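You operate a simulated robot arm through the tools that you are given. There is no shell and no other tool. Be economical: measure what you need, move in short steps, check, and stop when the job is done.

The job below is to be done with a simulated robot arm. You get a single attempt, and the scene is never put back.

JOB
Count 6 clips into the empty clips bin, shelve it and show OK.
Fine: slide it under the counting tray's spout; it goes to its place on the upper shelf.

It is judged by the outcome, as a careful person would: the job done as asked, and still so three seconds after it is handed in. It fails if anything else is knocked over, pushed out of place, dropped, spilled or broken.

ROBOT AND FRAMES
A 6-joint arm with a two-finger parallel gripper on a trunk, on a base that drives. Base frame: it is fixed to the floor where the robot stands at the start and does not move with it; the origin is under the middle of the robot, x ahead of it, y to its left, z up. Lengths are in mm, angles in rad, forces in N, time in s.
With the tool pointing down near the work surface it reaches from about 360 to 820 mm from the robot's upright axis, wherever it stands. Its first joint turns from -2.897 to 2.897 rad. Places, roughly: blocks shutter [400, -1200, 1000]; blue blocks bin [500, -1250, 1000]; blue screws bin [500, -1250, 1000]; clips place on the upper shelf [500, -1600, 1000]; clips shutter [400, -1600, 1000]; count slider [700, 0, 1200]; green gate pad [700, -300, 1100]; marked spot under the counting tray [800, -200, 900]; screws shutter [400, -1400, 1000]; spacers shutter [400, -1600, 600]. Payload 3.91 kg.
Tool frame: the origin (TCP) lies between the finger pads and is the grasp point; the fingertips stand 30 mm ahead of it; z points along the fingers, y is the line along which they close. The gripper opens to 110 mm. The fingers are 20 mm wide and 10 mm thick; the gripper's body (48 by 112 mm) begins 55 mm behind the TCP.
Orientation is told as [roll, pitch, yaw] about the base's x, y, z axes, in that order, counted from this pose: with the fingers straight down and closing along the base's y, the tool's x points along the base's -x, its y along +y and its z along -z.

CONTROLS
- The arm moves only by the tool drive_tool. Its argument "targets" is a list of rows, each an object of numbers (a shift or turn left out is 0, a gripper value left out holds the last): "x", "y", "z": the shift along the tool's x, y, z in mm; "ax", "ay", "az": the turn, a rotation vector about the tool's x, y, z in rad; "hand": the closure, from 0 (fully open) to 1 (shut). In form: [{"x": .., "y": .., "z": .., "ax": .., "ay": .., "az": .., "hand": ..}, ...]. A call has 1 to 10 rows; each row shifts and turns the commanded pose from where the row before left it, along the tool's axes as they then stand. A row lasts 0.2 s, in which the tool goes at most 50 mm and 0.15 rad; a call with a longer step from one row to the next is refused whole, and so is a gripper value outside its range. A pose out of reach is approached as far as the arm can. The call stops where the force on the tool passes 40 N (or 10 N more than at its start, if that is more) or the arm is blocked; 0.2 s more then pass. Each finger travels about 45 mm/s and halts on what it meets, pressing with about 31 N; the grip force reading is that of the motor and also rises with nothing between the fingers. The clock runs only during rows and for 0.2 s after the last one: add rows that do not move to give the fingers time. It gives the time, the measured TCP pose, the force on the tool (base axes), the opening and the grip force at its end, in the units of the frame above (readings bear some noise), with the torque about the TCP (base axes, N m) and any sound that the robot's microphone picked up.
- Cameras (640 x 400 px; columns grow to the right, rows downward): "scene" is now at [-3.6, 99.5, 1635.1]; the picture's right is [-0.52, -0.85, 0.00], its down [-0.47, 0.29, -0.83] and it looks along [0.71, -0.44, -0.55] (base axes); focal length 292 px, centre (320, 200). "wrist" rides on the gripper at [77, 7, -115] in the tool frame; the picture's right is [-0.09, 1.00, 0.00], its down [-0.80, -0.07, -0.59] and it looks along [-0.59, -0.05, 0.80] (tool axes); focal length 270 px, centre (320, 200). There is no depth. A picture from a camera that has moved, and an enlarged one, comes with that camera's place and axes in the base frame and with its lens. The place of the scene camera against the robot may be out by one fixed shift of up to 18 mm in any direction.
- snapshot(camera): a new picture of that camera. It takes no simulated time.
- slide_trunk(by): slides the trunk up (or, below 0, down) by that many mm; the arm and the scene camera ride with it, the base frame stays. It gives what a move gives, with no picture.
- base_move(legs): drives the robot by 1 to 6 legs, each [ahead, turn to the left] in mm and rad, along the robot's own axes; the way and the turn of a leg run together, so that a leg with both is an arc; at most 1500 mm and 3.142 rad a leg. The arm and the cameras ride along, it lands a little off, and it stops where it bumps. It gives what a move gives.
- aim_head(pan, tilt): turns the head with the scene camera to pan (to the left, within 2.705 rad either way) and tilt (down, from -0.506 to 1.204), counted from straight ahead of the robot. It gives what a move gives.
- enlarge(camera, box): a new picture of the part [left, top, right, bottom] of that camera's present view, enlarged. It takes no simulated time.
- job_done(): hands the job in; it is judged then, once.

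Work in short steps. Places have to be worked out from the pictures, the camera data and where the tool is seen: move nearer, look again, correct. Check each grasp and each placing, and mend what went wrong. You have 120 turns and 90 pictures in all, those below and enlarged ones among them. Open the gripper and draw the arm clear of the work before you hand the job in, unless the task says otherwise; then end with one line.

The tools are called after "Request:" by a JSON object that holds its "op" and its "data". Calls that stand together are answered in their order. drive_tool: Moves the arm, as the interface text tells. Its arguments: {"type":"object","properties":{"targets":{"type":"array","items":{"type":"object","properties":{"x":{"type":"number"},"y":{"type":"number"},"z":{"type":"number"},"ax":{"type":"number"},"ay":{"type":"number"},"az":{"type":"number"},"hand":{"type":"number"}}}}},"required":["targets"]} The other tools are called the same way: slide_trunk (by) slides the trunk up or down; base_move (legs) drives the base; aim_head (pan, tilt) turns the head that bears the scene camera; snapshot (camera) takes a picture; enlarge (camera, box) takes an enlarged picture of a part of a camera's view; job_done () hands the job in.

At the start:

```text
clock: 0.0
tool_pos: [381.6, -191.8, 1408.9]
ee_rot: [0.003, 0.001, -0.012]
force: [-0.6, 0.0, -0.5]
wrist_torque: [0.0, 0.0, 0.02]
opening: 110.2
grasp_force: 0.1
trunk travel left (down, up): [-575.0, 35.0]
robot x, y, heading: [-0.5, 11.7, -0.0]
head pan, tilt: [-0.552, 0.583]
```

scene: 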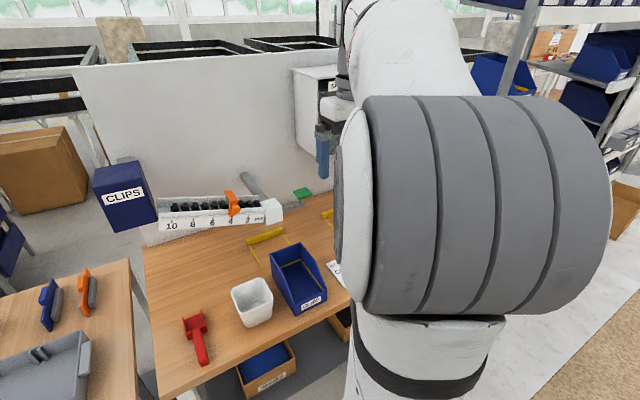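
wrist: 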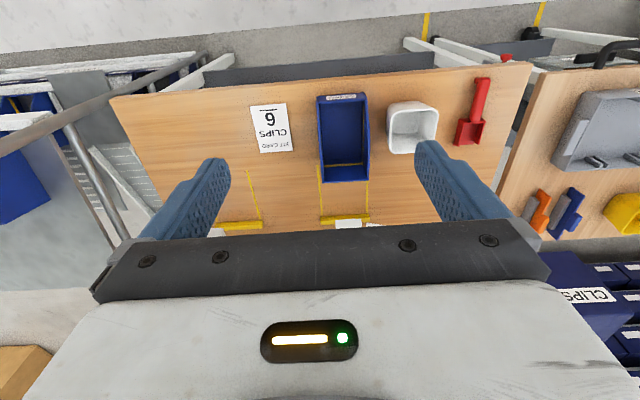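

I start by looking closer at the counting tray and the bench, with the head turned for a wider view.

Request:
{"op": "enlarge", "data": {"camera": "scene", "box": [130, 150, 350, 290]}}

Request:
{"op": "enlarge", "data": {"camera": "wrist", "box": [180, 60, 520, 260]}}

Request:
{"op": "enlarge", "data": {"camera": "scene", "box": [460, 0, 640, 200]}}

```text
2.86 times, centred on (240, 220) of scene
camera zoom: at [-3.6, 99.5, 1635.1], right [-0.52, -0.85, 0.0], down [-0.47, 0.29, -0.83], along [0.71, -0.44, -0.55], focal length 836 px, centre (549, 143)
```

zoom: 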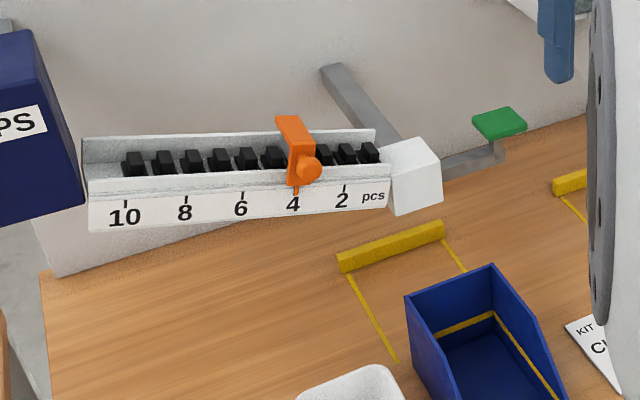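

```text
1.88 times, centred on (350, 160) of wrist
camera zoom: at [305.3, -184.5, 1523.2], right [0.1, 1.0, 0.0], down [0.8, -0.08, 0.59], along [0.59, -0.06, -0.8], focal length 509 px, centre (264, 275)
```

zoom: 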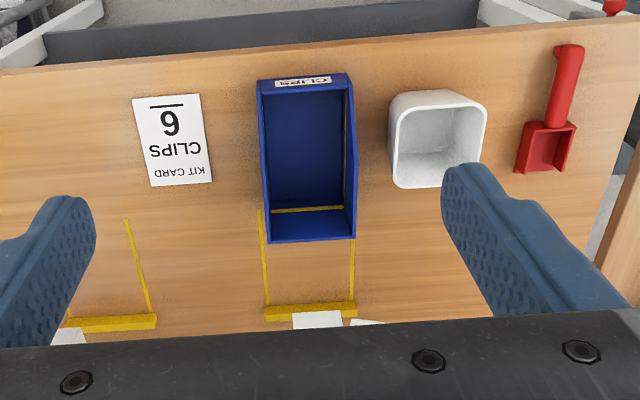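

```text
2.00 times, centred on (550, 100) of scene
camera zoom: at [-3.6, 99.5, 1635.1], right [-0.52, -0.85, 0.0], down [-0.47, 0.29, -0.83], along [0.71, -0.44, -0.55], focal length 585 px, centre (-140, 400)
```

zoom: 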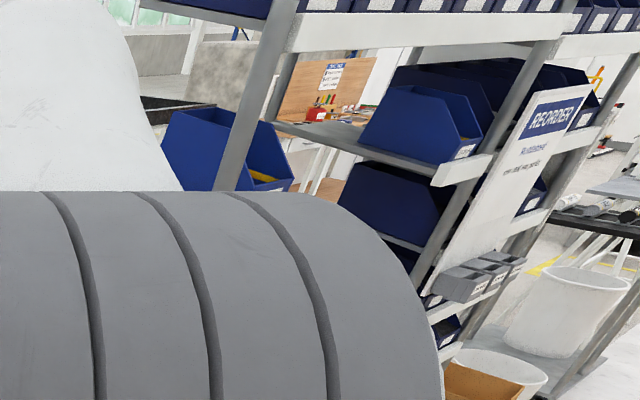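

I look at the shelf: turn the head toward it and take a picture.

Request:
{"op": "aim_head", "data": {"pan": -1.3, "tilt": 0.4}}

Request:
{"op": "snapshot", "data": {"camera": "scene"}}

```text
clock: 1.1
tool_pos: [380.4, -191.8, 1408.8]
ee_rot: [0.001, 0.001, -0.01]
force: [-0.5, -0.1, -0.7]
wrist_torque: [-0.03, 0.01, 0.01]
opening: 110.1
grasp_force: 0.1
trunk travel left (down, up): [-575.0, 35.0]
robot x, y, heading: [0.1, 7.5, 0.003]
head pan, tilt: [-1.3, 0.4]
```

```text
84 pictures are left
camera scene: at [-54.4, 56.8, 1651.8], right [-0.96, -0.27, 0.0], down [-0.1, 0.37, -0.92], along [0.25, -0.89, -0.39], focal length 292 px, centre (320, 200)
```

scene: 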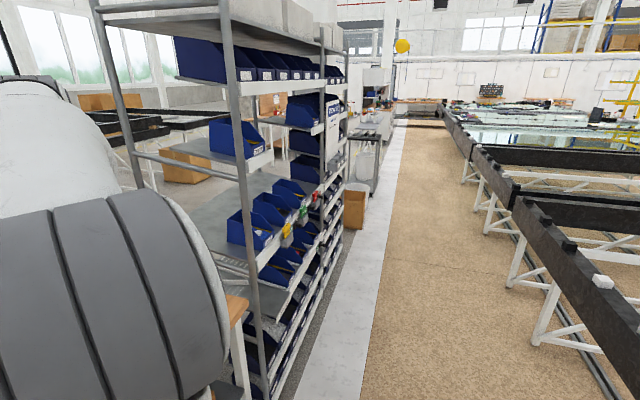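

Request:
{"op": "enlarge", "data": {"camera": "scene", "box": [170, 90, 370, 290]}}

```text
2.00 times, centred on (270, 190) of scene
camera zoom: at [-54.4, 56.8, 1651.8], right [-0.96, -0.27, 0.0], down [-0.1, 0.37, -0.92], along [0.25, -0.89, -0.39], focal length 585 px, centre (420, 220)
```

zoom: 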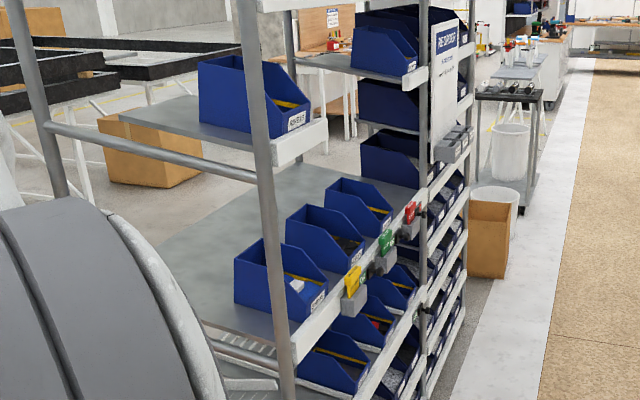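

I turn the head back to the bench and shift the arm back and to the right, to look at bin and tray.

Request:
{"op": "aim_head", "data": {"pan": -0.25, "tilt": 0.7}}

Request:
{"op": "snapshot", "data": {"camera": "scene"}}

```text
clock: 2.4
tool_pos: [380.8, -191.0, 1408.0]
ee_rot: [-0.002, -0.001, -0.01]
force: [-0.5, 0.5, 0.0]
wrist_torque: [-0.01, -0.01, 0.01]
opening: 109.9
grasp_force: 0.1
trunk travel left (down, up): [-575.0, 35.0]
robot x, y, heading: [0.8, 7.3, 0.0]
head pan, tilt: [-0.25, 0.7]
```

```text
82 pictures are left
camera scene: at [2.9, 125.0, 1625.0], right [-0.25, -0.97, 0.0], down [-0.62, 0.16, -0.77], along [0.74, -0.19, -0.64], focal length 292 px, centre (320, 200)
```

scene: 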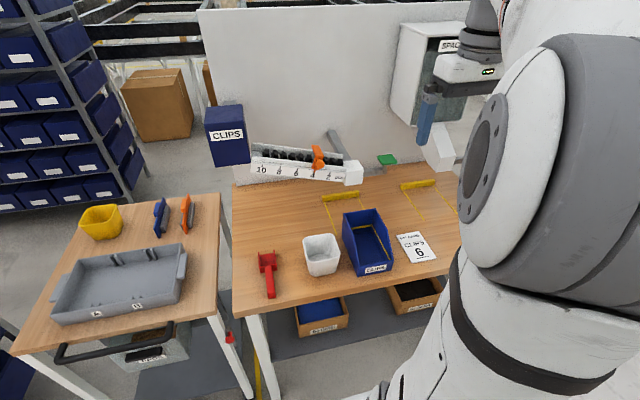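

Request:
{"op": "enlarge", "data": {"camera": "scene", "box": [240, 110, 460, 290]}}

```text
2.22 times, centred on (350, 200) of scene
camera zoom: at [2.9, 125.0, 1625.0], right [-0.25, -0.97, 0.0], down [-0.62, 0.16, -0.77], along [0.74, -0.19, -0.64], focal length 650 px, centre (253, 200)
```

zoom: 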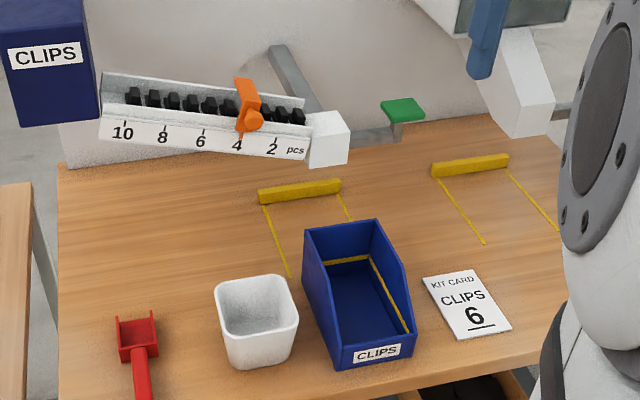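

The clips bin stands around (475–635, -168), rim at about z 1010, its front toward me, and the tray spout is near x 740. I tilt the tool 45° forward and move left to look squarely at the counting tray.

Request:
{"op": "drive_tool", "data": {"targets": [{"ay": -0.131, "y": 20}, {"ay": -0.131, "y": 20}, {"ay": -0.131, "y": 20}, {"ay": -0.131, "y": 20}, {"ay": -0.131, "y": 20}, {"ay": -0.131, "y": 20}, {"x": 25, "z": 45}, {"x": 25, "z": 45}, {"x": 25, "z": 45}, {}]}}

Request:
{"op": "snapshot", "data": {"camera": "wrist"}}

```text
refused: row 7 steps farther than a row can; nothing moved
```

```text
80 pictures are left
camera wrist: at [305.3, -184.5, 1523.2], right [0.1, 1.0, 0.0], down [0.8, -0.08, 0.59], along [0.59, -0.06, -0.8], focal length 270 px, centre (320, 200)
```

wrist: 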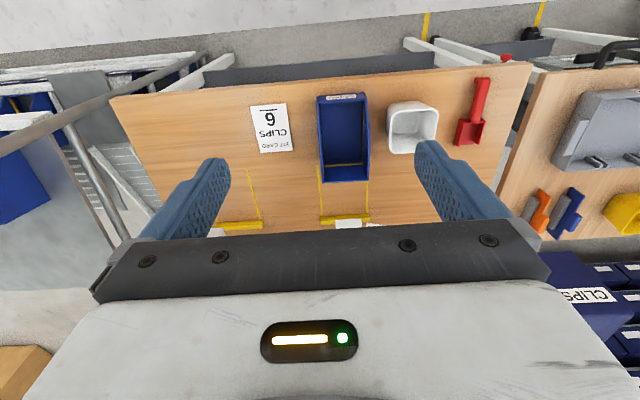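

The combined steps exceeded 50 mm, so I repeat with smaller ones.

Request:
{"op": "drive_tool", "data": {"targets": [{"ay": -0.131, "y": 20}, {"ay": -0.131, "y": 20}, {"ay": -0.131, "y": 20}, {"ay": -0.131, "y": 20}, {"ay": -0.131, "y": 20}, {"ay": -0.131, "y": 20}, {"x": 20, "z": 45}, {"x": 20, "z": 45}, {"x": 20, "z": 45}, {}]}}

Request:
{"op": "snapshot", "data": {"camera": "wrist"}}

```text
clock: 4.6
tool_pos: [434.3, -73.8, 1272.9]
ee_rot: [-0.001, -0.787, -0.01]
force: [0.7, 0.4, -1.4]
wrist_torque: [0.0, -0.01, 0.04]
opening: 109.7
grasp_force: 0.0
trunk travel left (down, up): [-575.0, 35.0]
robot x, y, heading: [2.6, 5.8, -0.001]
head pan, tilt: [-0.25, 0.7]
```

```text
79 pictures are left
camera wrist: at [299.7, -65.3, 1298.5], right [0.07, 1.0, 0.06], down [0.14, -0.07, 0.99], along [0.99, -0.06, -0.15], focal length 270 px, centre (320, 200)
```

wrist: 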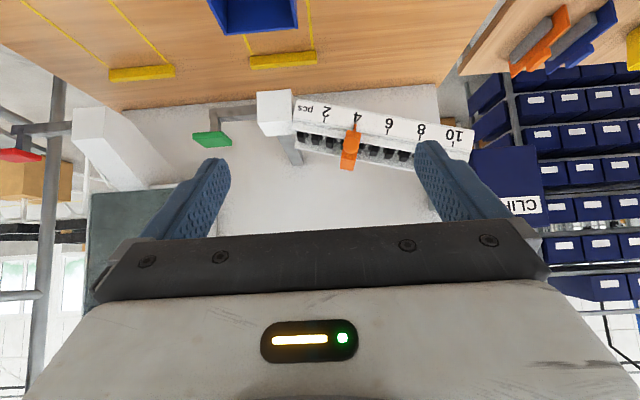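

The slider seems at about (730, -33, 1155) and the spout near (770, -168, 1060). I zoom on the tray for details.

Request:
{"op": "enlarge", "data": {"camera": "wrist", "box": [240, 80, 420, 190]}}

```text
3.56 times, centred on (330, 135) of wrist
camera zoom: at [299.7, -65.3, 1298.5], right [0.07, 1.0, 0.06], down [0.14, -0.07, 0.99], along [0.99, -0.06, -0.15], focal length 961 px, centre (284, 431)
```

zoom: 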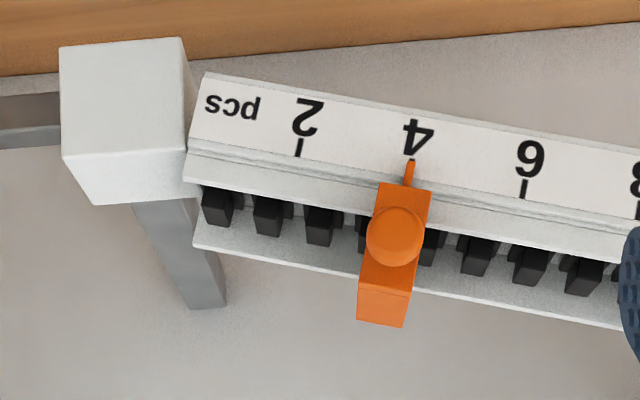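

The slider is a saddle with a round knob (about 28 mm) pointing at 4; the scale is about 51 mm from 4 to 6, rising left at about 20°. I set the opening to about 55 mm and bring the tool near the knob.

Request:
{"op": "drive_tool", "data": {"targets": [{"x": -16, "y": 8, "z": 40, "hand": 0.5}, {"x": -16, "y": 8, "z": 40}, {"x": -16, "y": 8, "z": 40}, {"x": -16, "y": 7, "z": 35}, {"x": -16, "y": 7, "z": 35}, {}, {}]}}

Request:
{"op": "snapshot", "data": {"camera": "wrist"}}

Request:
{"op": "snapshot", "data": {"camera": "scene"}}

```text
clock: 6.2
tool_pos: [627.7, -35.1, 1192.9]
ee_rot: [0.0, -0.785, -0.014]
force: [1.0, 0.6, 0.0]
wrist_torque: [-0.04, -0.01, 0.0]
opening: 55.0
grasp_force: 0.0
trunk travel left (down, up): [-575.0, 35.0]
robot x, y, heading: [-2.7, 6.4, 0.005]
head pan, tilt: [-0.25, 0.7]
```

```text
77 pictures are left
camera wrist: at [492.8, -27.5, 1219.8], right [0.07, 1.0, 0.06], down [0.14, -0.07, 0.99], along [0.99, -0.06, -0.15], focal length 270 px, centre (320, 200)
```

wrist: 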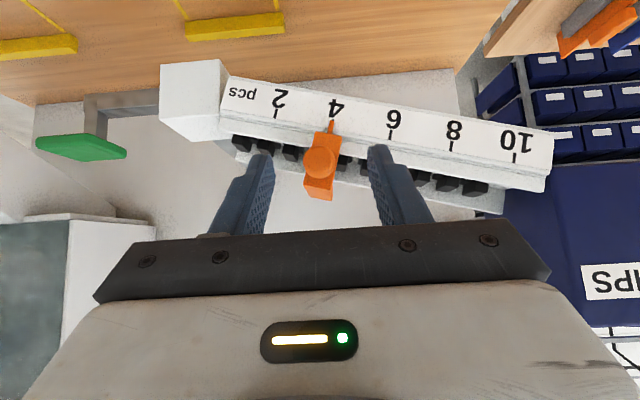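

```text
76 pictures are left
camera scene: at [3.5, 125.1, 1625.0], right [-0.25, -0.97, 0.0], down [-0.62, 0.16, -0.76], along [0.74, -0.19, -0.64], focal length 292 px, centre (320, 200)
```

scene: 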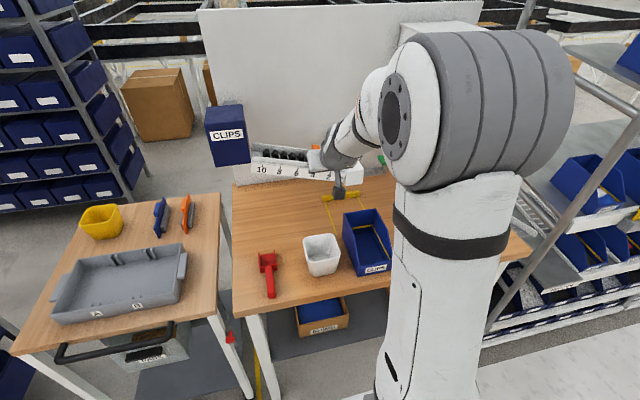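

Triangulated knob: (695, -37, 1160). The fingers straddle it correctly, so I advance about 48 mm so the tips flank the knob.

Request:
{"op": "drive_tool", "data": {"targets": [{"x": -14, "z": 20}, {"x": -13, "z": 21}, {}]}}

Request:
{"op": "snapshot", "data": {"camera": "wrist"}}

```text
clock: 7.0
tool_pos: [674.3, -36.3, 1183.9]
ee_rot: [0.001, -0.787, -0.011]
force: [-0.1, 0.5, 0.7]
wrist_torque: [-0.03, 0.02, -0.01]
opening: 54.8
grasp_force: 0.0
trunk travel left (down, up): [-575.0, 35.0]
robot x, y, heading: [-1.2, 6.3, 0.003]
head pan, tilt: [-0.25, 0.7]
```

```text
75 pictures are left
camera wrist: at [540.4, -28.2, 1209.9], right [0.07, 1.0, 0.06], down [0.14, -0.07, 0.99], along [0.99, -0.06, -0.15], focal length 270 px, centre (320, 200)
```

wrist: 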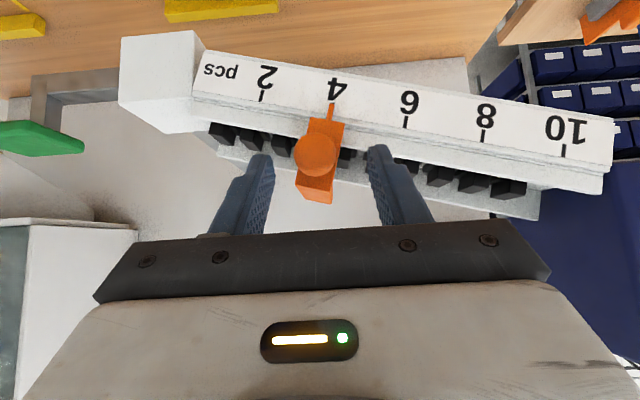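

Tips flank the knob. I push left along the scale: 12 mm of free gap, then most of the way (about 38 mm), rising with the slope.

Request:
{"op": "drive_tool", "data": {"targets": [{"y": 10}, {"x": -3, "y": 12, "z": -3}, {"x": -3, "y": 12, "z": -3}, {"x": -3, "y": 12, "z": -3}, {}]}}

Request:
{"op": "snapshot", "data": {"camera": "wrist"}}

```text
clock: 8.2
tool_pos: [674.8, 9.3, 1196.9]
ee_rot: [-0.001, -0.786, -0.012]
force: [0.6, -0.7, 0.0]
wrist_torque: [-0.01, -0.01, 0.0]
opening: 55.2
grasp_force: 0.1
trunk travel left (down, up): [-575.0, 35.0]
robot x, y, heading: [1.3, 8.1, -0.0]
head pan, tilt: [-0.25, 0.7]
```

```text
74 pictures are left
camera wrist: at [541.0, 16.9, 1222.5], right [0.07, 1.0, 0.06], down [0.14, -0.07, 0.99], along [0.99, -0.06, -0.15], focal length 270 px, centre (320, 200)
```

wrist: 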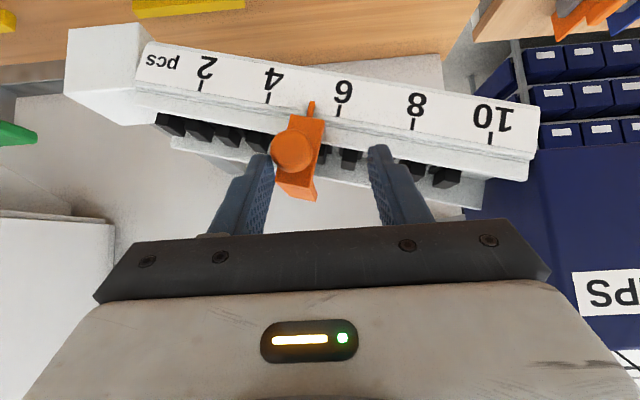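

The slider follows; the pointer stands at about 5.2. I push about 20 mm more along the scale.

Request:
{"op": "drive_tool", "data": {"targets": [{"x": -2.5, "y": 9, "z": -2.5}, {"x": -2.5, "y": 9, "z": -2.5}, {}]}}

Request:
{"op": "enlarge", "data": {"camera": "wrist", "box": [220, 60, 400, 220]}}

```text
clock: 9.0
tool_pos: [674.8, 27.0, 1204.9]
ee_rot: [0.001, -0.787, -0.009]
force: [0.1, -0.9, 0.1]
wrist_torque: [-0.02, 0.0, -0.01]
opening: 55.0
grasp_force: 0.0
trunk travel left (down, up): [-575.0, 35.0]
robot x, y, heading: [0.6, 9.5, 0.006]
head pan, tilt: [-0.25, 0.7]
```

```text
2.50 times, centred on (310, 140) of wrist
camera zoom: at [541.4, 35.1, 1230.0], right [0.07, 1.0, 0.06], down [0.14, -0.07, 0.99], along [0.99, -0.06, -0.15], focal length 676 px, centre (345, 350)
```

zoom: 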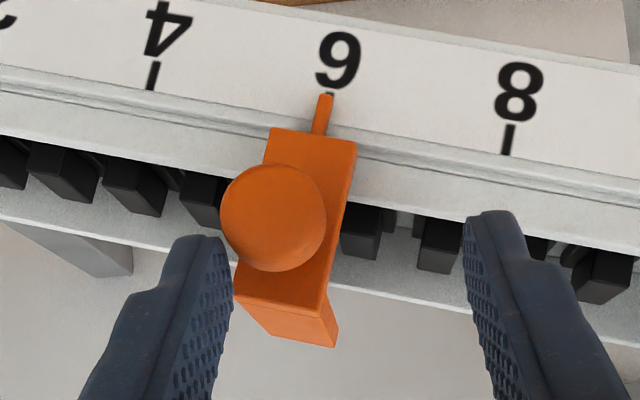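

The pointer is just about 1.5 mm short of the 6 tick; I nudge it, then back the fingers off the knob straight out.

Request:
{"op": "drive_tool", "data": {"targets": [{"y": 2}, {}, {"y": -8}, {"x": 25, "z": -35}, {"x": 25, "z": -35}, {"x": 25, "z": -35}, {}]}}

Request:
{"op": "enlarge", "data": {"camera": "wrist", "box": [220, 60, 400, 220]}}

```text
clock: 10.6
tool_pos: [549.6, 21.6, 1221.5]
ee_rot: [0.0, -0.784, -0.012]
force: [0.3, -1.1, 0.3]
wrist_torque: [0.03, 0.04, -0.02]
opening: 54.8
grasp_force: 0.0
trunk travel left (down, up): [-575.0, 35.0]
robot x, y, heading: [2.6, 5.3, -0.002]
head pan, tilt: [-0.25, 0.7]
```

```text
2.50 times, centred on (310, 140) of wrist
camera zoom: at [414.9, 30.3, 1249.2], right [0.07, 1.0, 0.06], down [0.15, -0.07, 0.99], along [0.99, -0.06, -0.15], focal length 676 px, centre (345, 350)
```

zoom: 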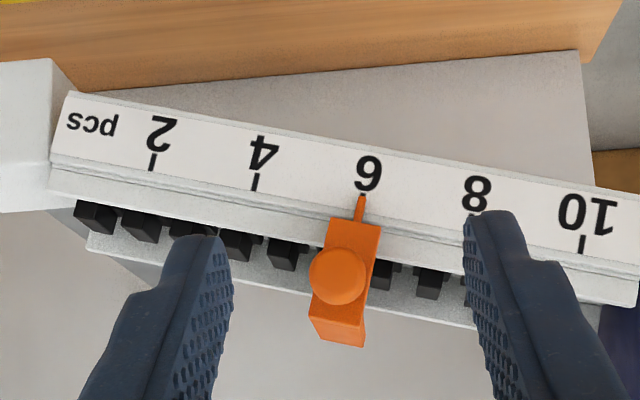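

Slider now reads 6. Next I bring the tool behind (robot side of) the bin, opened to about 85 mm for a two-point push, and look.

Request:
{"op": "drive_tool", "data": {"targets": [{"x": 32, "y": -31, "z": -4, "hand": 0.25}, {"x": 32, "y": -31, "z": -4}, {"x": 32, "y": -32, "z": -3}, {"x": 32, "y": -32, "z": -3}, {"x": 32, "y": -32, "z": -3}, {"x": 32, "y": -32, "z": -3}, {}]}}

Request:
{"op": "snapshot", "data": {"camera": "wrist"}}

Request:
{"op": "snapshot", "data": {"camera": "scene"}}

```text
clock: 12.2
tool_pos: [409.5, -177.3, 1110.7]
ee_rot: [-0.001, -0.785, -0.01]
force: [-0.7, 0.2, -0.1]
wrist_torque: [0.03, -0.03, -0.03]
opening: 82.2
grasp_force: 0.0
out of reach, approached as far as the arm can: row 5, 6
trunk travel left (down, up): [-575.0, 35.0]
robot x, y, heading: [-0.6, 6.5, 0.001]
head pan, tilt: [-0.25, 0.7]
```

```text
71 pictures are left
camera wrist: at [275.9, -169.6, 1137.1], right [0.07, 1.0, 0.06], down [0.15, -0.07, 0.99], along [0.99, -0.06, -0.15], focal length 270 px, centre (320, 200)
```

wrist: 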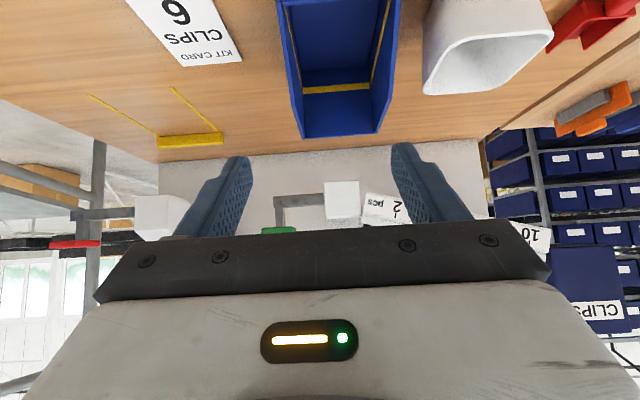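

```text
70 pictures are left
camera scene: at [3.0, 125.2, 1625.0], right [-0.25, -0.97, 0.0], down [-0.62, 0.16, -0.76], along [0.74, -0.19, -0.64], focal length 292 px, centre (320, 200)
```

scene: 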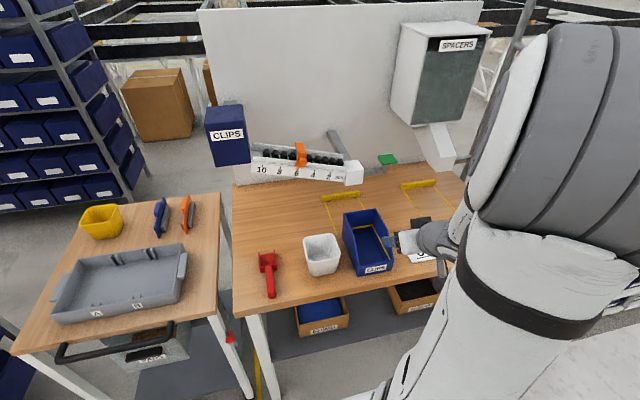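

The arm is at its near limit here. I zoom on the bin to measure its width.

Request:
{"op": "enlarge", "data": {"camera": "wrist", "box": [260, 0, 420, 150]}}

```text
2.67 times, centred on (340, 75) of wrist
camera zoom: at [275.9, -169.6, 1137.1], right [0.07, 1.0, 0.06], down [0.15, -0.07, 0.99], along [0.99, -0.06, -0.15], focal length 721 px, centre (267, 533)
```

zoom: 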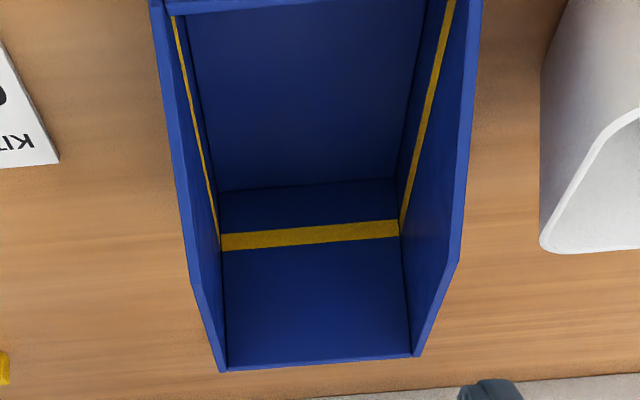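

Bin measured: walls at y ≈ -212 and -104 (about 107 wide), flat rim z ≈ 990 from x 552 to 643, sloping down to the front. I'll pinch the right wall on its sloped part (x ≈ 515), so the hand stays clear of the spout; first a pre-grasp pose.

Request:
{"op": "drive_tool", "data": {"targets": [{"x": 10, "y": -8, "z": 30, "hand": 0.64}, {"x": 10, "y": -8, "z": 30}, {"x": 10, "y": -8, "z": 29}, {"x": 9, "y": -8, "z": 28}, {}, {}]}}

Request:
{"op": "snapshot", "data": {"camera": "wrist"}}

```text
clock: 13.6
tool_pos: [464.6, -207.5, 1001.5]
ee_rot: [-0.001, -0.787, -0.012]
force: [0.0, -0.3, -0.5]
wrist_torque: [-0.02, 0.0, -0.01]
opening: 39.6
grasp_force: 0.0
trunk travel left (down, up): [-575.0, 35.0]
robot x, y, heading: [-1.8, 9.4, -0.003]
head pan, tilt: [-0.25, 0.7]
```

```text
68 pictures are left
camera wrist: at [330.6, -199.5, 1027.4], right [0.07, 1.0, 0.06], down [0.14, -0.07, 0.99], along [0.99, -0.06, -0.15], focal length 270 px, centre (320, 200)
```

wrist: 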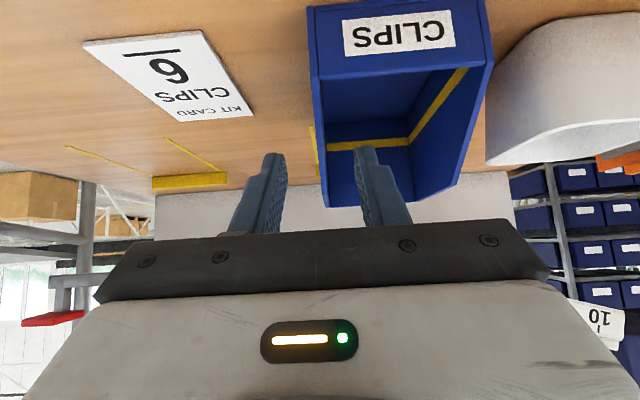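

The fingers straddle the right wall, whose front-top corner is at about (478, -210, 932). I advance 70 mm along the tool and close.

Request:
{"op": "drive_tool", "data": {"targets": [{"y": -1, "z": 24}, {"z": 24}, {"z": 22}, {}]}}

Request:
{"op": "snapshot", "data": {"camera": "wrist"}}

```text
clock: 14.6
tool_pos: [513.1, -209.1, 950.0]
ee_rot: [0.001, -0.787, -0.013]
force: [-0.3, -0.7, 0.2]
wrist_torque: [0.01, -0.01, -0.01]
opening: 39.6
grasp_force: 0.2
trunk travel left (down, up): [-575.0, 35.0]
robot x, y, heading: [1.5, 6.8, 0.003]
head pan, tilt: [-0.25, 0.7]
```

```text
67 pictures are left
camera wrist: at [379.4, -201.6, 977.1], right [0.07, 1.0, 0.06], down [0.14, -0.07, 0.99], along [0.99, -0.06, -0.15], focal length 270 px, centre (320, 200)
```

wrist: 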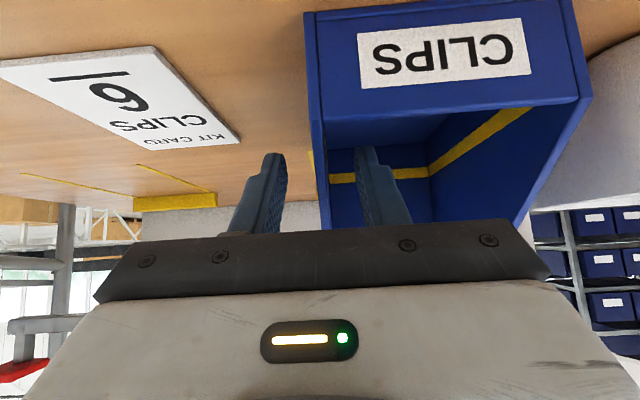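

The wall lies between the fingers; I close.

Request:
{"op": "drive_tool", "data": {"targets": [{"hand": 1}, {}, {}, {}]}}

```text
clock: 15.6
tool_pos: [512.7, -209.1, 950.9]
ee_rot: [0.001, -0.786, -0.012]
force: [1.0, -0.5, -0.6]
wrist_torque: [0.01, -0.05, -0.07]
opening: 5.0
grasp_force: 30.9
trunk travel left (down, up): [-575.0, 35.0]
robot x, y, heading: [1.0, 4.2, 0.001]
head pan, tilt: [-0.25, 0.7]
```

Held (5 mm wall, 31 N). I slide the bin 150 mm forward and look.

Request:
{"op": "drive_tool", "data": {"targets": [{"x": -21.2, "z": 21.2}, {"x": -21.2, "z": 21.2, "y": -1}, {"x": -21.2, "z": 21.2, "y": -1}, {"x": -21.2, "z": 21.2}, {"x": -21.2, "z": 21.2}, {}]}}

Request:
{"op": "snapshot", "data": {"camera": "wrist"}}

Request:
{"op": "enlarge", "data": {"camera": "scene", "box": [240, 110, 460, 290]}}

```text
clock: 17.0
tool_pos: [665.3, -214.3, 951.2]
ee_rot: [0.002, -0.786, -0.013]
force: [-0.7, -0.6, 0.1]
wrist_torque: [0.08, -0.05, 0.04]
opening: 4.7
grasp_force: 31.6
trunk travel left (down, up): [-575.0, 35.0]
robot x, y, heading: [-0.8, 0.9, 0.004]
head pan, tilt: [-0.25, 0.7]
```

```text
66 pictures are left
camera wrist: at [531.3, -206.9, 977.4], right [0.07, 1.0, 0.06], down [0.14, -0.07, 0.99], along [0.99, -0.06, -0.15], focal length 270 px, centre (320, 200)
```

wrist: 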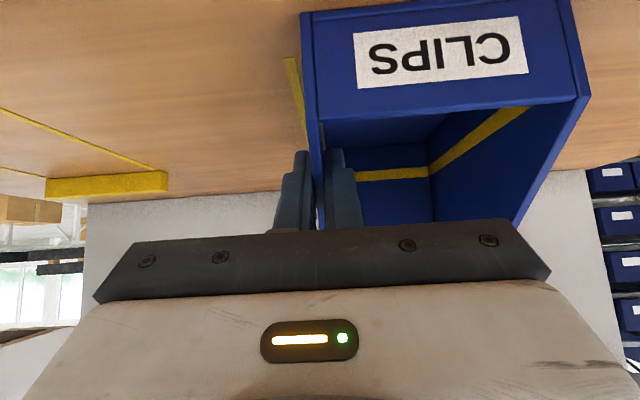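

```text
2.22 times, centred on (350, 200) of scene
camera zoom: at [3.4, 125.0, 1625.0], right [-0.25, -0.97, 0.0], down [-0.62, 0.16, -0.76], along [0.74, -0.19, -0.64], focal length 650 px, centre (253, 200)
```

zoom: 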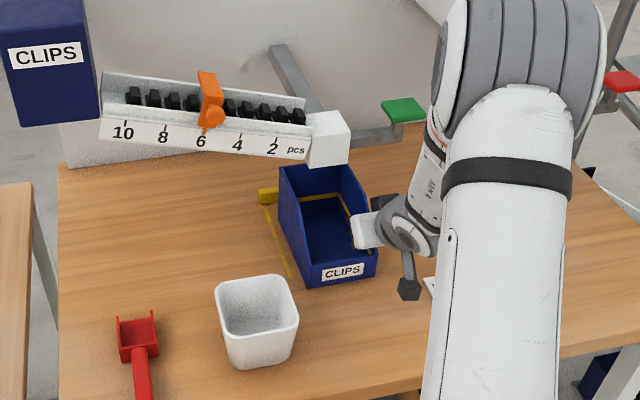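

Bin is aligned between the lines and the hand stays clear of spout. I go 30 mm further and check.

Request:
{"op": "drive_tool", "data": {"targets": [{"x": -7.1, "z": 7.1}, {"x": -7.1, "z": 7.1}, {"x": -7.1, "z": 7.1}, {}]}}

Request:
{"op": "enlarge", "data": {"camera": "scene", "box": [310, 130, 400, 240]}}

```text
clock: 18.0
tool_pos: [694.6, -213.9, 950.6]
ee_rot: [-0.001, -0.788, -0.01]
force: [0.7, 0.4, -0.3]
wrist_torque: [0.01, -0.19, 0.04]
opening: 4.8
grasp_force: 31.4
trunk travel left (down, up): [-575.0, 35.0]
robot x, y, heading: [-0.4, 9.1, 0.004]
head pan, tilt: [-0.25, 0.7]
```

```text
3.64 times, centred on (355, 185) of scene
camera zoom: at [3.2, 125.1, 1625.0], right [-0.25, -0.97, 0.0], down [-0.62, 0.16, -0.76], along [0.74, -0.19, -0.64], focal length 1064 px, centre (193, 254)
```

zoom: 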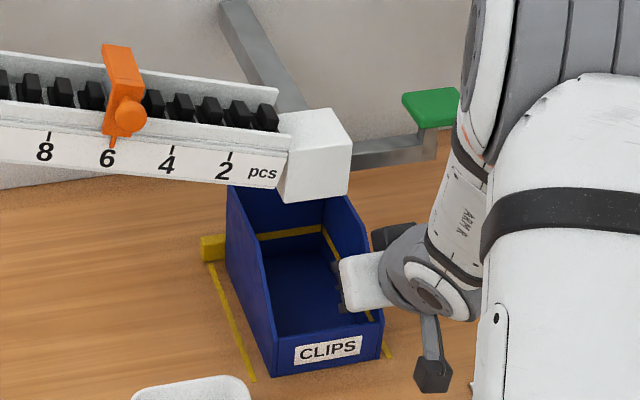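

Nearly home; I creep on in 3 mm steps until it touches the end stop.

Request:
{"op": "drive_tool", "data": {"targets": [{"x": -2.1, "z": 2.1}, {"x": -2.1, "z": 2.1}, {"x": -2.1, "z": 2.1}, {}]}}

```text
clock: 19.0
tool_pos: [703.5, -214.2, 950.4]
ee_rot: [0.001, -0.784, -0.01]
force: [-3.0, 0.0, 0.1]
wrist_torque: [-0.01, -0.1, -0.02]
opening: 4.8
grasp_force: 31.3
trunk travel left (down, up): [-575.0, 35.0]
robot x, y, heading: [0.8, 8.0, 0.005]
head pan, tilt: [-0.25, 0.7]
```

Request:
{"op": "drive_tool", "data": {"targets": [{"x": -1.4, "z": 1.4}, {"x": -1.4, "z": 1.4}, {}]}}

Request:
{"op": "enlarge", "data": {"camera": "scene", "box": [310, 130, 400, 240]}}

```text
clock: 19.8
tool_pos: [704.2, -214.3, 951.7]
ee_rot: [0.0, -0.787, -0.009]
force: [-22.7, 2.2, 3.6]
wrist_torque: [0.02, 0.43, 0.15]
opening: 5.0
grasp_force: 31.0
trunk travel left (down, up): [-575.0, 35.0]
robot x, y, heading: [0.5, 9.3, -0.001]
head pan, tilt: [-0.25, 0.7]
```

```text
3.64 times, centred on (355, 185) of scene
camera zoom: at [-0.9, 125.4, 1625.0], right [-0.25, -0.97, 0.0], down [-0.62, 0.16, -0.77], along [0.74, -0.19, -0.64], focal length 1064 px, centre (193, 254)
```

zoom: 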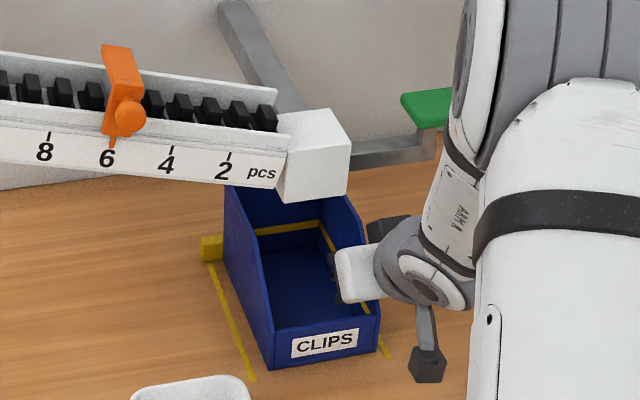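

The stop is felt (23 N). I ease the push, open and draw back along the tool axis.

Request:
{"op": "drive_tool", "data": {"targets": [{"x": 1.4, "z": -1.4}, {"hand": 0.64}, {}, {}, {"z": -40}, {"z": -45}, {"z": -45}, {}]}}

Request:
{"op": "snapshot", "data": {"camera": "wrist"}}

Request:
{"op": "enlarge", "data": {"camera": "scene", "box": [240, 110, 460, 290]}}

```text
clock: 21.6
tool_pos: [613.9, -212.1, 1040.8]
ee_rot: [0.0, -0.786, -0.013]
force: [-0.7, -0.5, 0.1]
wrist_torque: [-0.01, 0.02, -0.01]
opening: 39.7
grasp_force: 0.1
trunk travel left (down, up): [-575.0, 35.0]
robot x, y, heading: [3.5, 8.2, 0.002]
head pan, tilt: [-0.25, 0.7]
```

```text
62 pictures are left
camera wrist: at [480.3, -205.1, 1067.8], right [0.07, 1.0, 0.06], down [0.14, -0.07, 0.99], along [0.99, -0.06, -0.15], focal length 270 px, centre (320, 200)
```

wrist: 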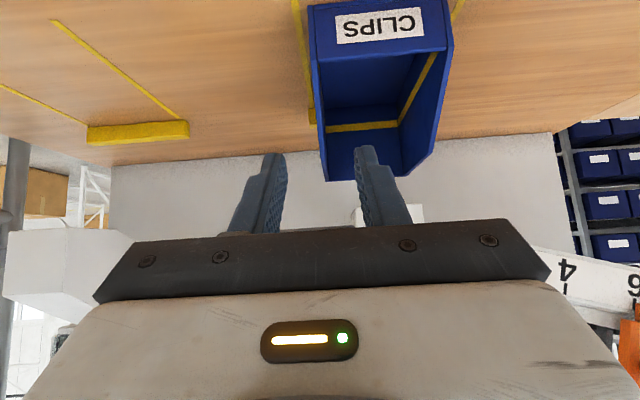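

```text
2.22 times, centred on (350, 200) of scene
camera zoom: at [3.7, 124.9, 1625.0], right [-0.25, -0.97, 0.0], down [-0.62, 0.16, -0.76], along [0.74, -0.19, -0.64], focal length 650 px, centre (253, 200)
```

zoom: 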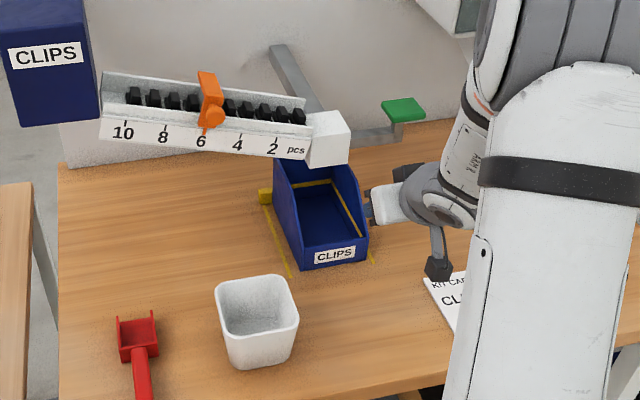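

Bin is seated. The gate pad triangulates to about (724, -267, 1118). I close the fingers and move the tip above it, rising first.

Request:
{"op": "drive_tool", "data": {"targets": [{"x": -30, "z": -30, "hand": 1}, {"x": -30, "z": -30}, {"x": -30, "z": -30}, {"x": -21, "y": -18, "z": 21}, {"x": -21, "y": -18, "z": 21}, {"x": -21, "y": -19, "z": 21}, {}]}}

Request:
{"op": "snapshot", "data": {"camera": "wrist"}}

Request:
{"op": "enlarge", "data": {"camera": "scene", "box": [310, 110, 440, 220]}}

```text
clock: 23.2
tool_pos: [701.5, -271.7, 1170.5]
ee_rot: [0.001, -0.788, -0.011]
force: [0.1, 0.5, -0.8]
wrist_torque: [-0.01, 0.0, 0.0]
opening: 0.1
grasp_force: 31.5
trunk travel left (down, up): [-575.0, 35.0]
robot x, y, heading: [-0.4, 8.4, 0.003]
head pan, tilt: [-0.25, 0.7]
```

```text
60 pictures are left
camera wrist: at [567.3, -263.3, 1197.3], right [0.07, 1.0, 0.06], down [0.14, -0.07, 0.99], along [0.99, -0.06, -0.15], focal length 270 px, centre (320, 200)
```

wrist: 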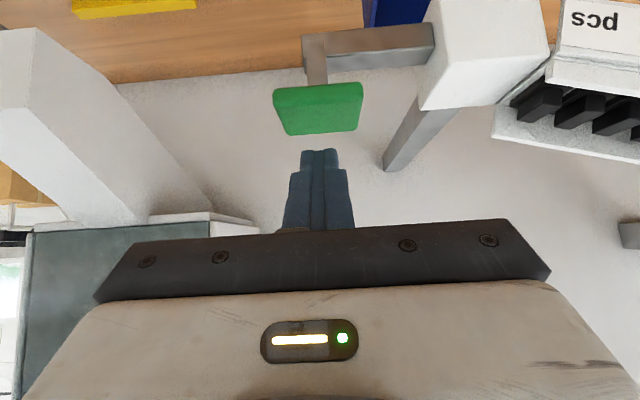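

```text
3.64 times, centred on (375, 165) of scene
camera zoom: at [2.5, 125.1, 1625.0], right [-0.25, -0.97, 0.0], down [-0.62, 0.16, -0.77], along [0.74, -0.19, -0.64], focal length 1064 px, centre (120, 327)
```

zoom: 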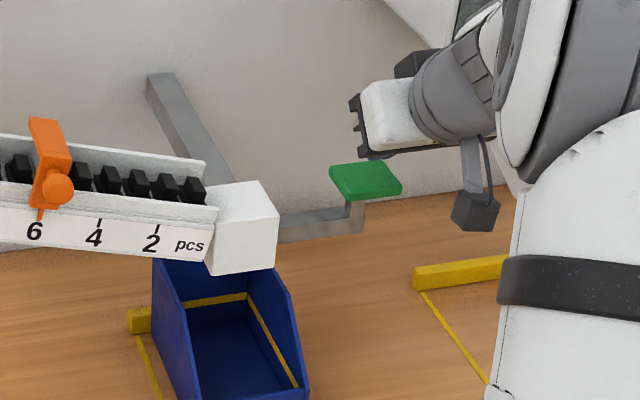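

The tip is over the pad centre at about 30 mm height. I press straight down in small steps.

Request:
{"op": "drive_tool", "data": {"targets": [{"x": 8, "z": 8}, {"x": 8, "z": 8}, {"x": 3, "z": 3}, {"x": 3, "z": 3}, {}]}}

Request:
{"op": "enlarge", "data": {"camera": "scene", "box": [310, 110, 440, 220]}}

```text
clock: 24.4
tool_pos: [702.9, -270.3, 1138.5]
ee_rot: [0.001, -0.788, -0.012]
force: [0.8, -0.8, 3.8]
wrist_torque: [-0.04, -0.09, 0.0]
opening: 0.0
grasp_force: 31.1
trunk travel left (down, up): [-575.0, 35.0]
robot x, y, heading: [-2.2, 8.0, 0.004]
head pan, tilt: [-0.25, 0.7]
```

```text
3.64 times, centred on (375, 165) of scene
camera zoom: at [2.8, 125.0, 1625.0], right [-0.25, -0.97, 0.0], down [-0.62, 0.16, -0.77], along [0.74, -0.19, -0.64], focal length 1064 px, centre (120, 327)
```

zoom: 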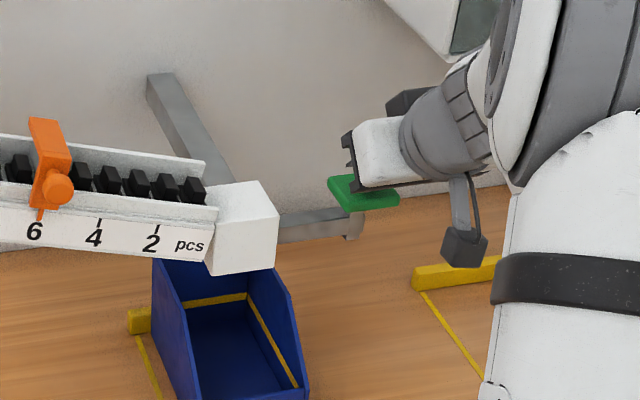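

Contact (3.8 N) and the pad already sank slightly. I press on a little at a time.

Request:
{"op": "drive_tool", "data": {"targets": [{"x": 2, "z": 2}, {"x": 2, "z": 2}, {"x": 2, "z": 2}, {}]}}

Request:
{"op": "enlarge", "data": {"camera": "scene", "box": [310, 110, 440, 220]}}

```text
clock: 25.4
tool_pos: [703.1, -268.9, 1129.7]
ee_rot: [0.0, -0.787, -0.012]
force: [0.1, -0.6, 5.3]
wrist_torque: [-0.02, -0.14, -0.03]
opening: 0.0
grasp_force: 31.8
trunk travel left (down, up): [-575.0, 35.0]
robot x, y, heading: [0.7, 8.3, 0.0]
head pan, tilt: [-0.25, 0.7]
heard: click
```

```text
3.64 times, centred on (375, 165) of scene
camera zoom: at [2.6, 125.1, 1625.0], right [-0.25, -0.97, 0.0], down [-0.62, 0.16, -0.77], along [0.74, -0.19, -0.64], focal length 1064 px, centre (120, 327)
```

zoom: 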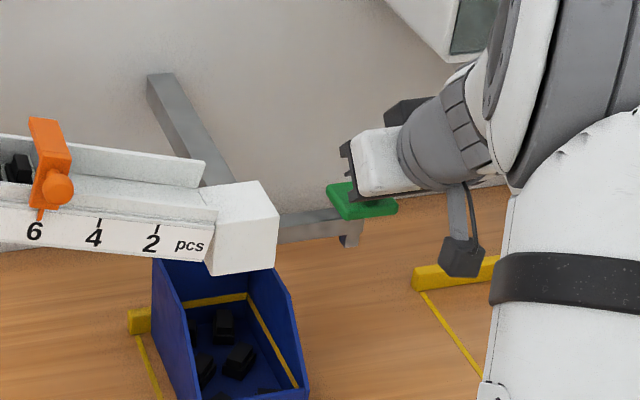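

A click, and the clips dropped into the bin. I lift off the pad and count them.

Request:
{"op": "drive_tool", "data": {"targets": [{"x": -20, "z": -20}, {"x": -20, "z": -20}, {"x": 15, "z": -40}, {"x": 15, "z": -40}, {}]}}

Request:
{"op": "enlarge", "data": {"camera": "scene", "box": [320, 140, 400, 240]}}

Request:
{"op": "snapshot", "data": {"camera": "wrist"}}

```text
clock: 26.6
tool_pos: [623.5, -270.1, 1222.0]
ee_rot: [-0.002, -0.786, -0.01]
force: [-0.2, 1.1, 0.1]
wrist_torque: [-0.01, -0.01, 0.0]
opening: 0.0
grasp_force: 31.3
trunk travel left (down, up): [-575.0, 35.0]
robot x, y, heading: [1.1, 6.1, -0.003]
head pan, tilt: [-0.25, 0.7]
```

```text
4.00 times, centred on (360, 190) of scene
camera zoom: at [3.8, 124.9, 1625.0], right [-0.25, -0.97, 0.0], down [-0.62, 0.16, -0.76], along [0.74, -0.19, -0.64], focal length 1170 px, centre (160, 240)
```

zoom: 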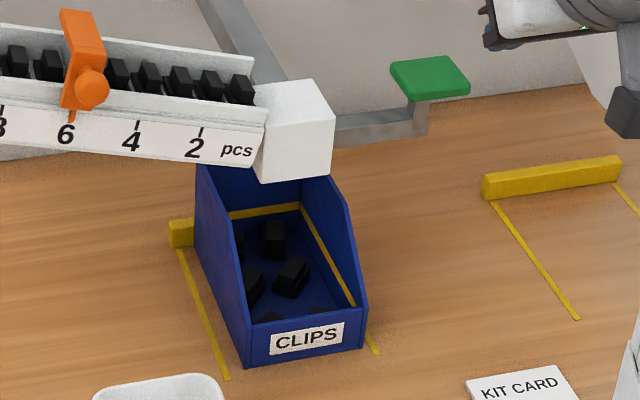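

```text
55 pictures are left
camera wrist: at [489.4, -261.8, 1247.8], right [0.07, 1.0, 0.06], down [0.15, -0.07, 0.99], along [0.99, -0.06, -0.15], focal length 270 px, centre (320, 200)
```

wrist: 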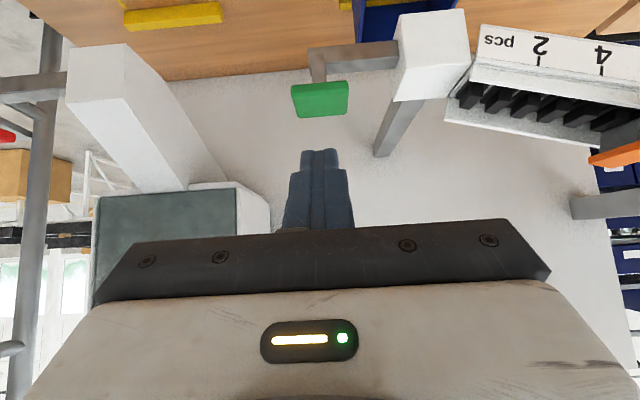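

Six clips are visible in the bin (rear-left, rear-mid, two middle, two at the front), and the tray refilled itself. I return to the right wall with open fingers.

Request:
{"op": "drive_tool", "data": {"targets": [{"x": 27, "y": 14, "z": 24, "hand": 0.64}, {"x": 27, "y": 14, "z": 24}, {"x": 27, "y": 14, "z": 24}, {"x": 27, "y": 14, "z": 24}, {"x": 27, "y": 0, "z": 25}, {}]}}

Request:
{"op": "snapshot", "data": {"camera": "wrist"}}

```text
clock: 28.0
tool_pos: [614.9, -214.6, 1041.8]
ee_rot: [0.0, -0.788, -0.011]
force: [0.5, -0.5, -0.4]
wrist_torque: [0.0, 0.0, -0.02]
opening: 39.3
grasp_force: 0.0
trunk travel left (down, up): [-575.0, 35.0]
robot x, y, heading: [0.8, 6.0, -0.001]
head pan, tilt: [-0.25, 0.7]
```

```text
54 pictures are left
camera wrist: at [480.6, -205.9, 1068.4], right [0.07, 1.0, 0.06], down [0.14, -0.07, 0.99], along [0.99, -0.06, -0.15], focal length 270 px, centre (320, 200)
```

wrist: 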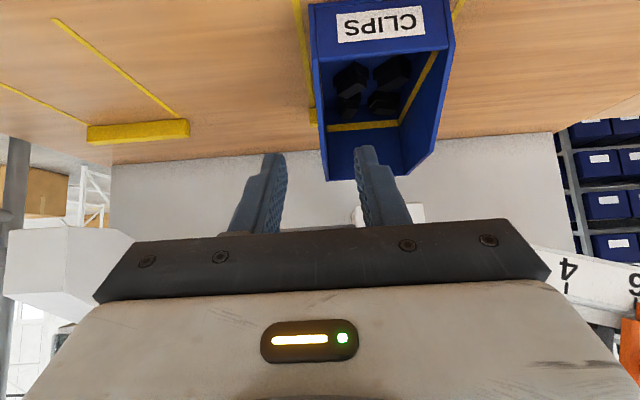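

Aligned as before; I advance 126 mm, close, and slide the bin back out about 150 mm.

Request:
{"op": "drive_tool", "data": {"targets": [{"z": 42}, {"z": 42}, {"z": 42}, {}, {"hand": 1}, {}, {}, {}]}}

Request:
{"op": "drive_tool", "data": {"targets": [{"x": 14, "z": -14}, {"x": 14, "z": -14}, {"x": 14, "z": -14}, {"x": 14, "z": -14}, {"x": 14, "z": -14}, {"x": 14, "z": -14}, {"x": 14, "z": -14}, {"x": 14, "z": -14}, {}]}}

Request:
{"op": "enlarge", "data": {"camera": "scene", "box": [310, 150, 430, 280]}}

```text
clock: 29.8
tool_pos: [703.0, -216.1, 950.9]
ee_rot: [0.0, -0.786, -0.013]
force: [0.1, -0.2, 0.7]
wrist_torque: [0.02, -0.15, 0.06]
opening: 4.7
grasp_force: 31.5
trunk travel left (down, up): [-575.0, 35.0]
robot x, y, heading: [1.8, 10.6, -0.001]
head pan, tilt: [-0.25, 0.7]
```

```text
clock: 31.8
tool_pos: [546.0, -212.3, 952.1]
ee_rot: [0.001, -0.787, -0.012]
force: [-0.5, 0.2, -2.1]
wrist_torque: [-0.11, 0.15, 0.0]
opening: 4.9
grasp_force: 30.5
trunk travel left (down, up): [-575.0, 35.0]
robot x, y, heading: [-1.3, 6.5, 0.002]
head pan, tilt: [-0.25, 0.7]
```

```text
3.08 times, centred on (370, 215) of scene
camera zoom: at [3.6, 124.9, 1625.0], right [-0.25, -0.97, 0.0], down [-0.62, 0.16, -0.76], along [0.74, -0.19, -0.64], focal length 900 px, centre (166, 154)
```

zoom: 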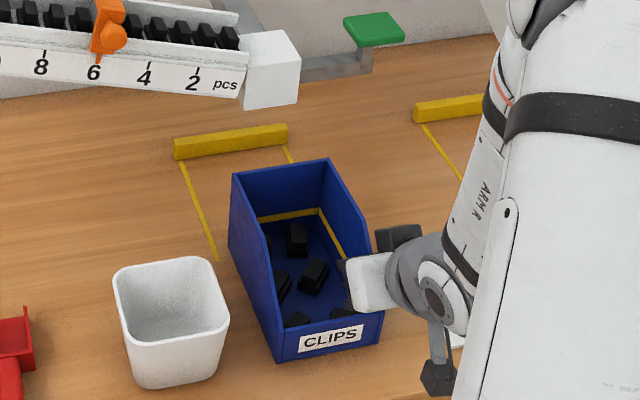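

The bin is out clear of the spout with clips inside. I shift the grip to the wall's middle (flat rim) for carrying: open, move 54 forward and 18 up, close.

Request:
{"op": "drive_tool", "data": {"targets": [{"hand": 0.7}, {}, {}, {"x": -25.5, "z": 12.7}, {"x": -25.5, "z": 12.7}, {}, {"hand": 1}, {}, {}, {}]}}

Request:
{"op": "drive_tool", "data": {"targets": [{"x": -7, "z": -7}, {"x": -7, "z": -7}, {}]}}

Request:
{"op": "enlarge", "data": {"camera": "scene", "box": [310, 150, 430, 280]}}

```text
clock: 34.0
tool_pos: [600.2, -214.8, 969.5]
ee_rot: [-0.001, -0.786, -0.012]
force: [0.4, -0.3, 0.3]
wrist_torque: [0.0, 0.16, -0.04]
opening: 4.9
grasp_force: 31.1
trunk travel left (down, up): [-575.0, 35.0]
robot x, y, heading: [0.9, 8.0, 0.001]
head pan, tilt: [-0.25, 0.7]
```

```text
clock: 34.8
tool_pos: [599.1, -213.3, 990.6]
ee_rot: [0.001, -0.787, -0.013]
force: [-0.3, -0.3, -3.1]
wrist_torque: [-0.12, 0.0, 0.01]
opening: 4.5
grasp_force: 31.5
trunk travel left (down, up): [-575.0, 35.0]
robot x, y, heading: [-1.3, 7.2, 0.001]
head pan, tilt: [-0.25, 0.7]
```

```text
3.08 times, centred on (370, 215) of scene
camera zoom: at [3.5, 124.9, 1625.0], right [-0.25, -0.97, 0.0], down [-0.62, 0.16, -0.76], along [0.74, -0.19, -0.64], focal length 900 px, centre (166, 154)
```

zoom: 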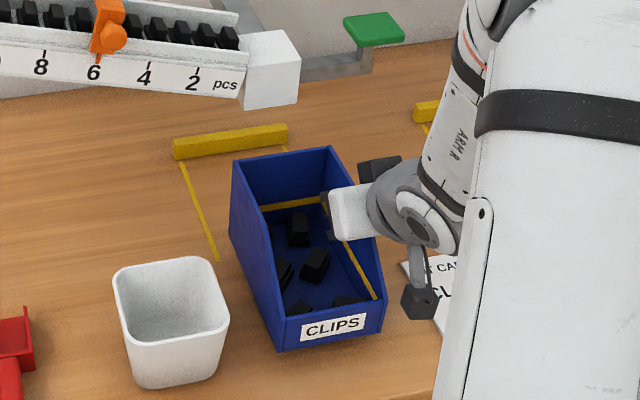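

Lifted cleanly (3 N, no pitch torque). I draw it back 120 mm, then raise 160 mm for travel.

Request:
{"op": "drive_tool", "data": {"targets": [{"x": 21, "z": -21}, {"x": 21, "z": -21}, {"x": 21, "z": -21}, {"x": 21, "z": -21}, {"x": -22, "z": -22}, {"x": -23, "z": -23}, {"x": -23, "z": -23}, {"x": -23, "z": -23}, {"x": -22, "z": -22}, {}]}}

Request:
{"op": "snapshot", "data": {"camera": "scene"}}

```text
clock: 37.0
tool_pos: [483.2, -210.9, 1148.6]
ee_rot: [0.0, -0.785, -0.01]
force: [-0.3, 0.3, -1.9]
wrist_torque: [-0.15, 0.04, -0.01]
opening: 4.9
grasp_force: 31.0
trunk travel left (down, up): [-575.0, 35.0]
robot x, y, heading: [-2.6, 6.6, 0.003]
head pan, tilt: [-0.25, 0.7]
```

```text
51 pictures are left
camera scene: at [3.5, 124.9, 1625.0], right [-0.25, -0.97, 0.0], down [-0.62, 0.16, -0.76], along [0.74, -0.19, -0.64], focal length 292 px, centre (320, 200)
```

scene: 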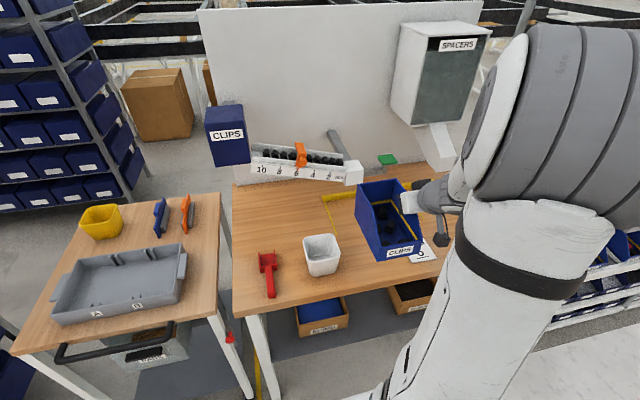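

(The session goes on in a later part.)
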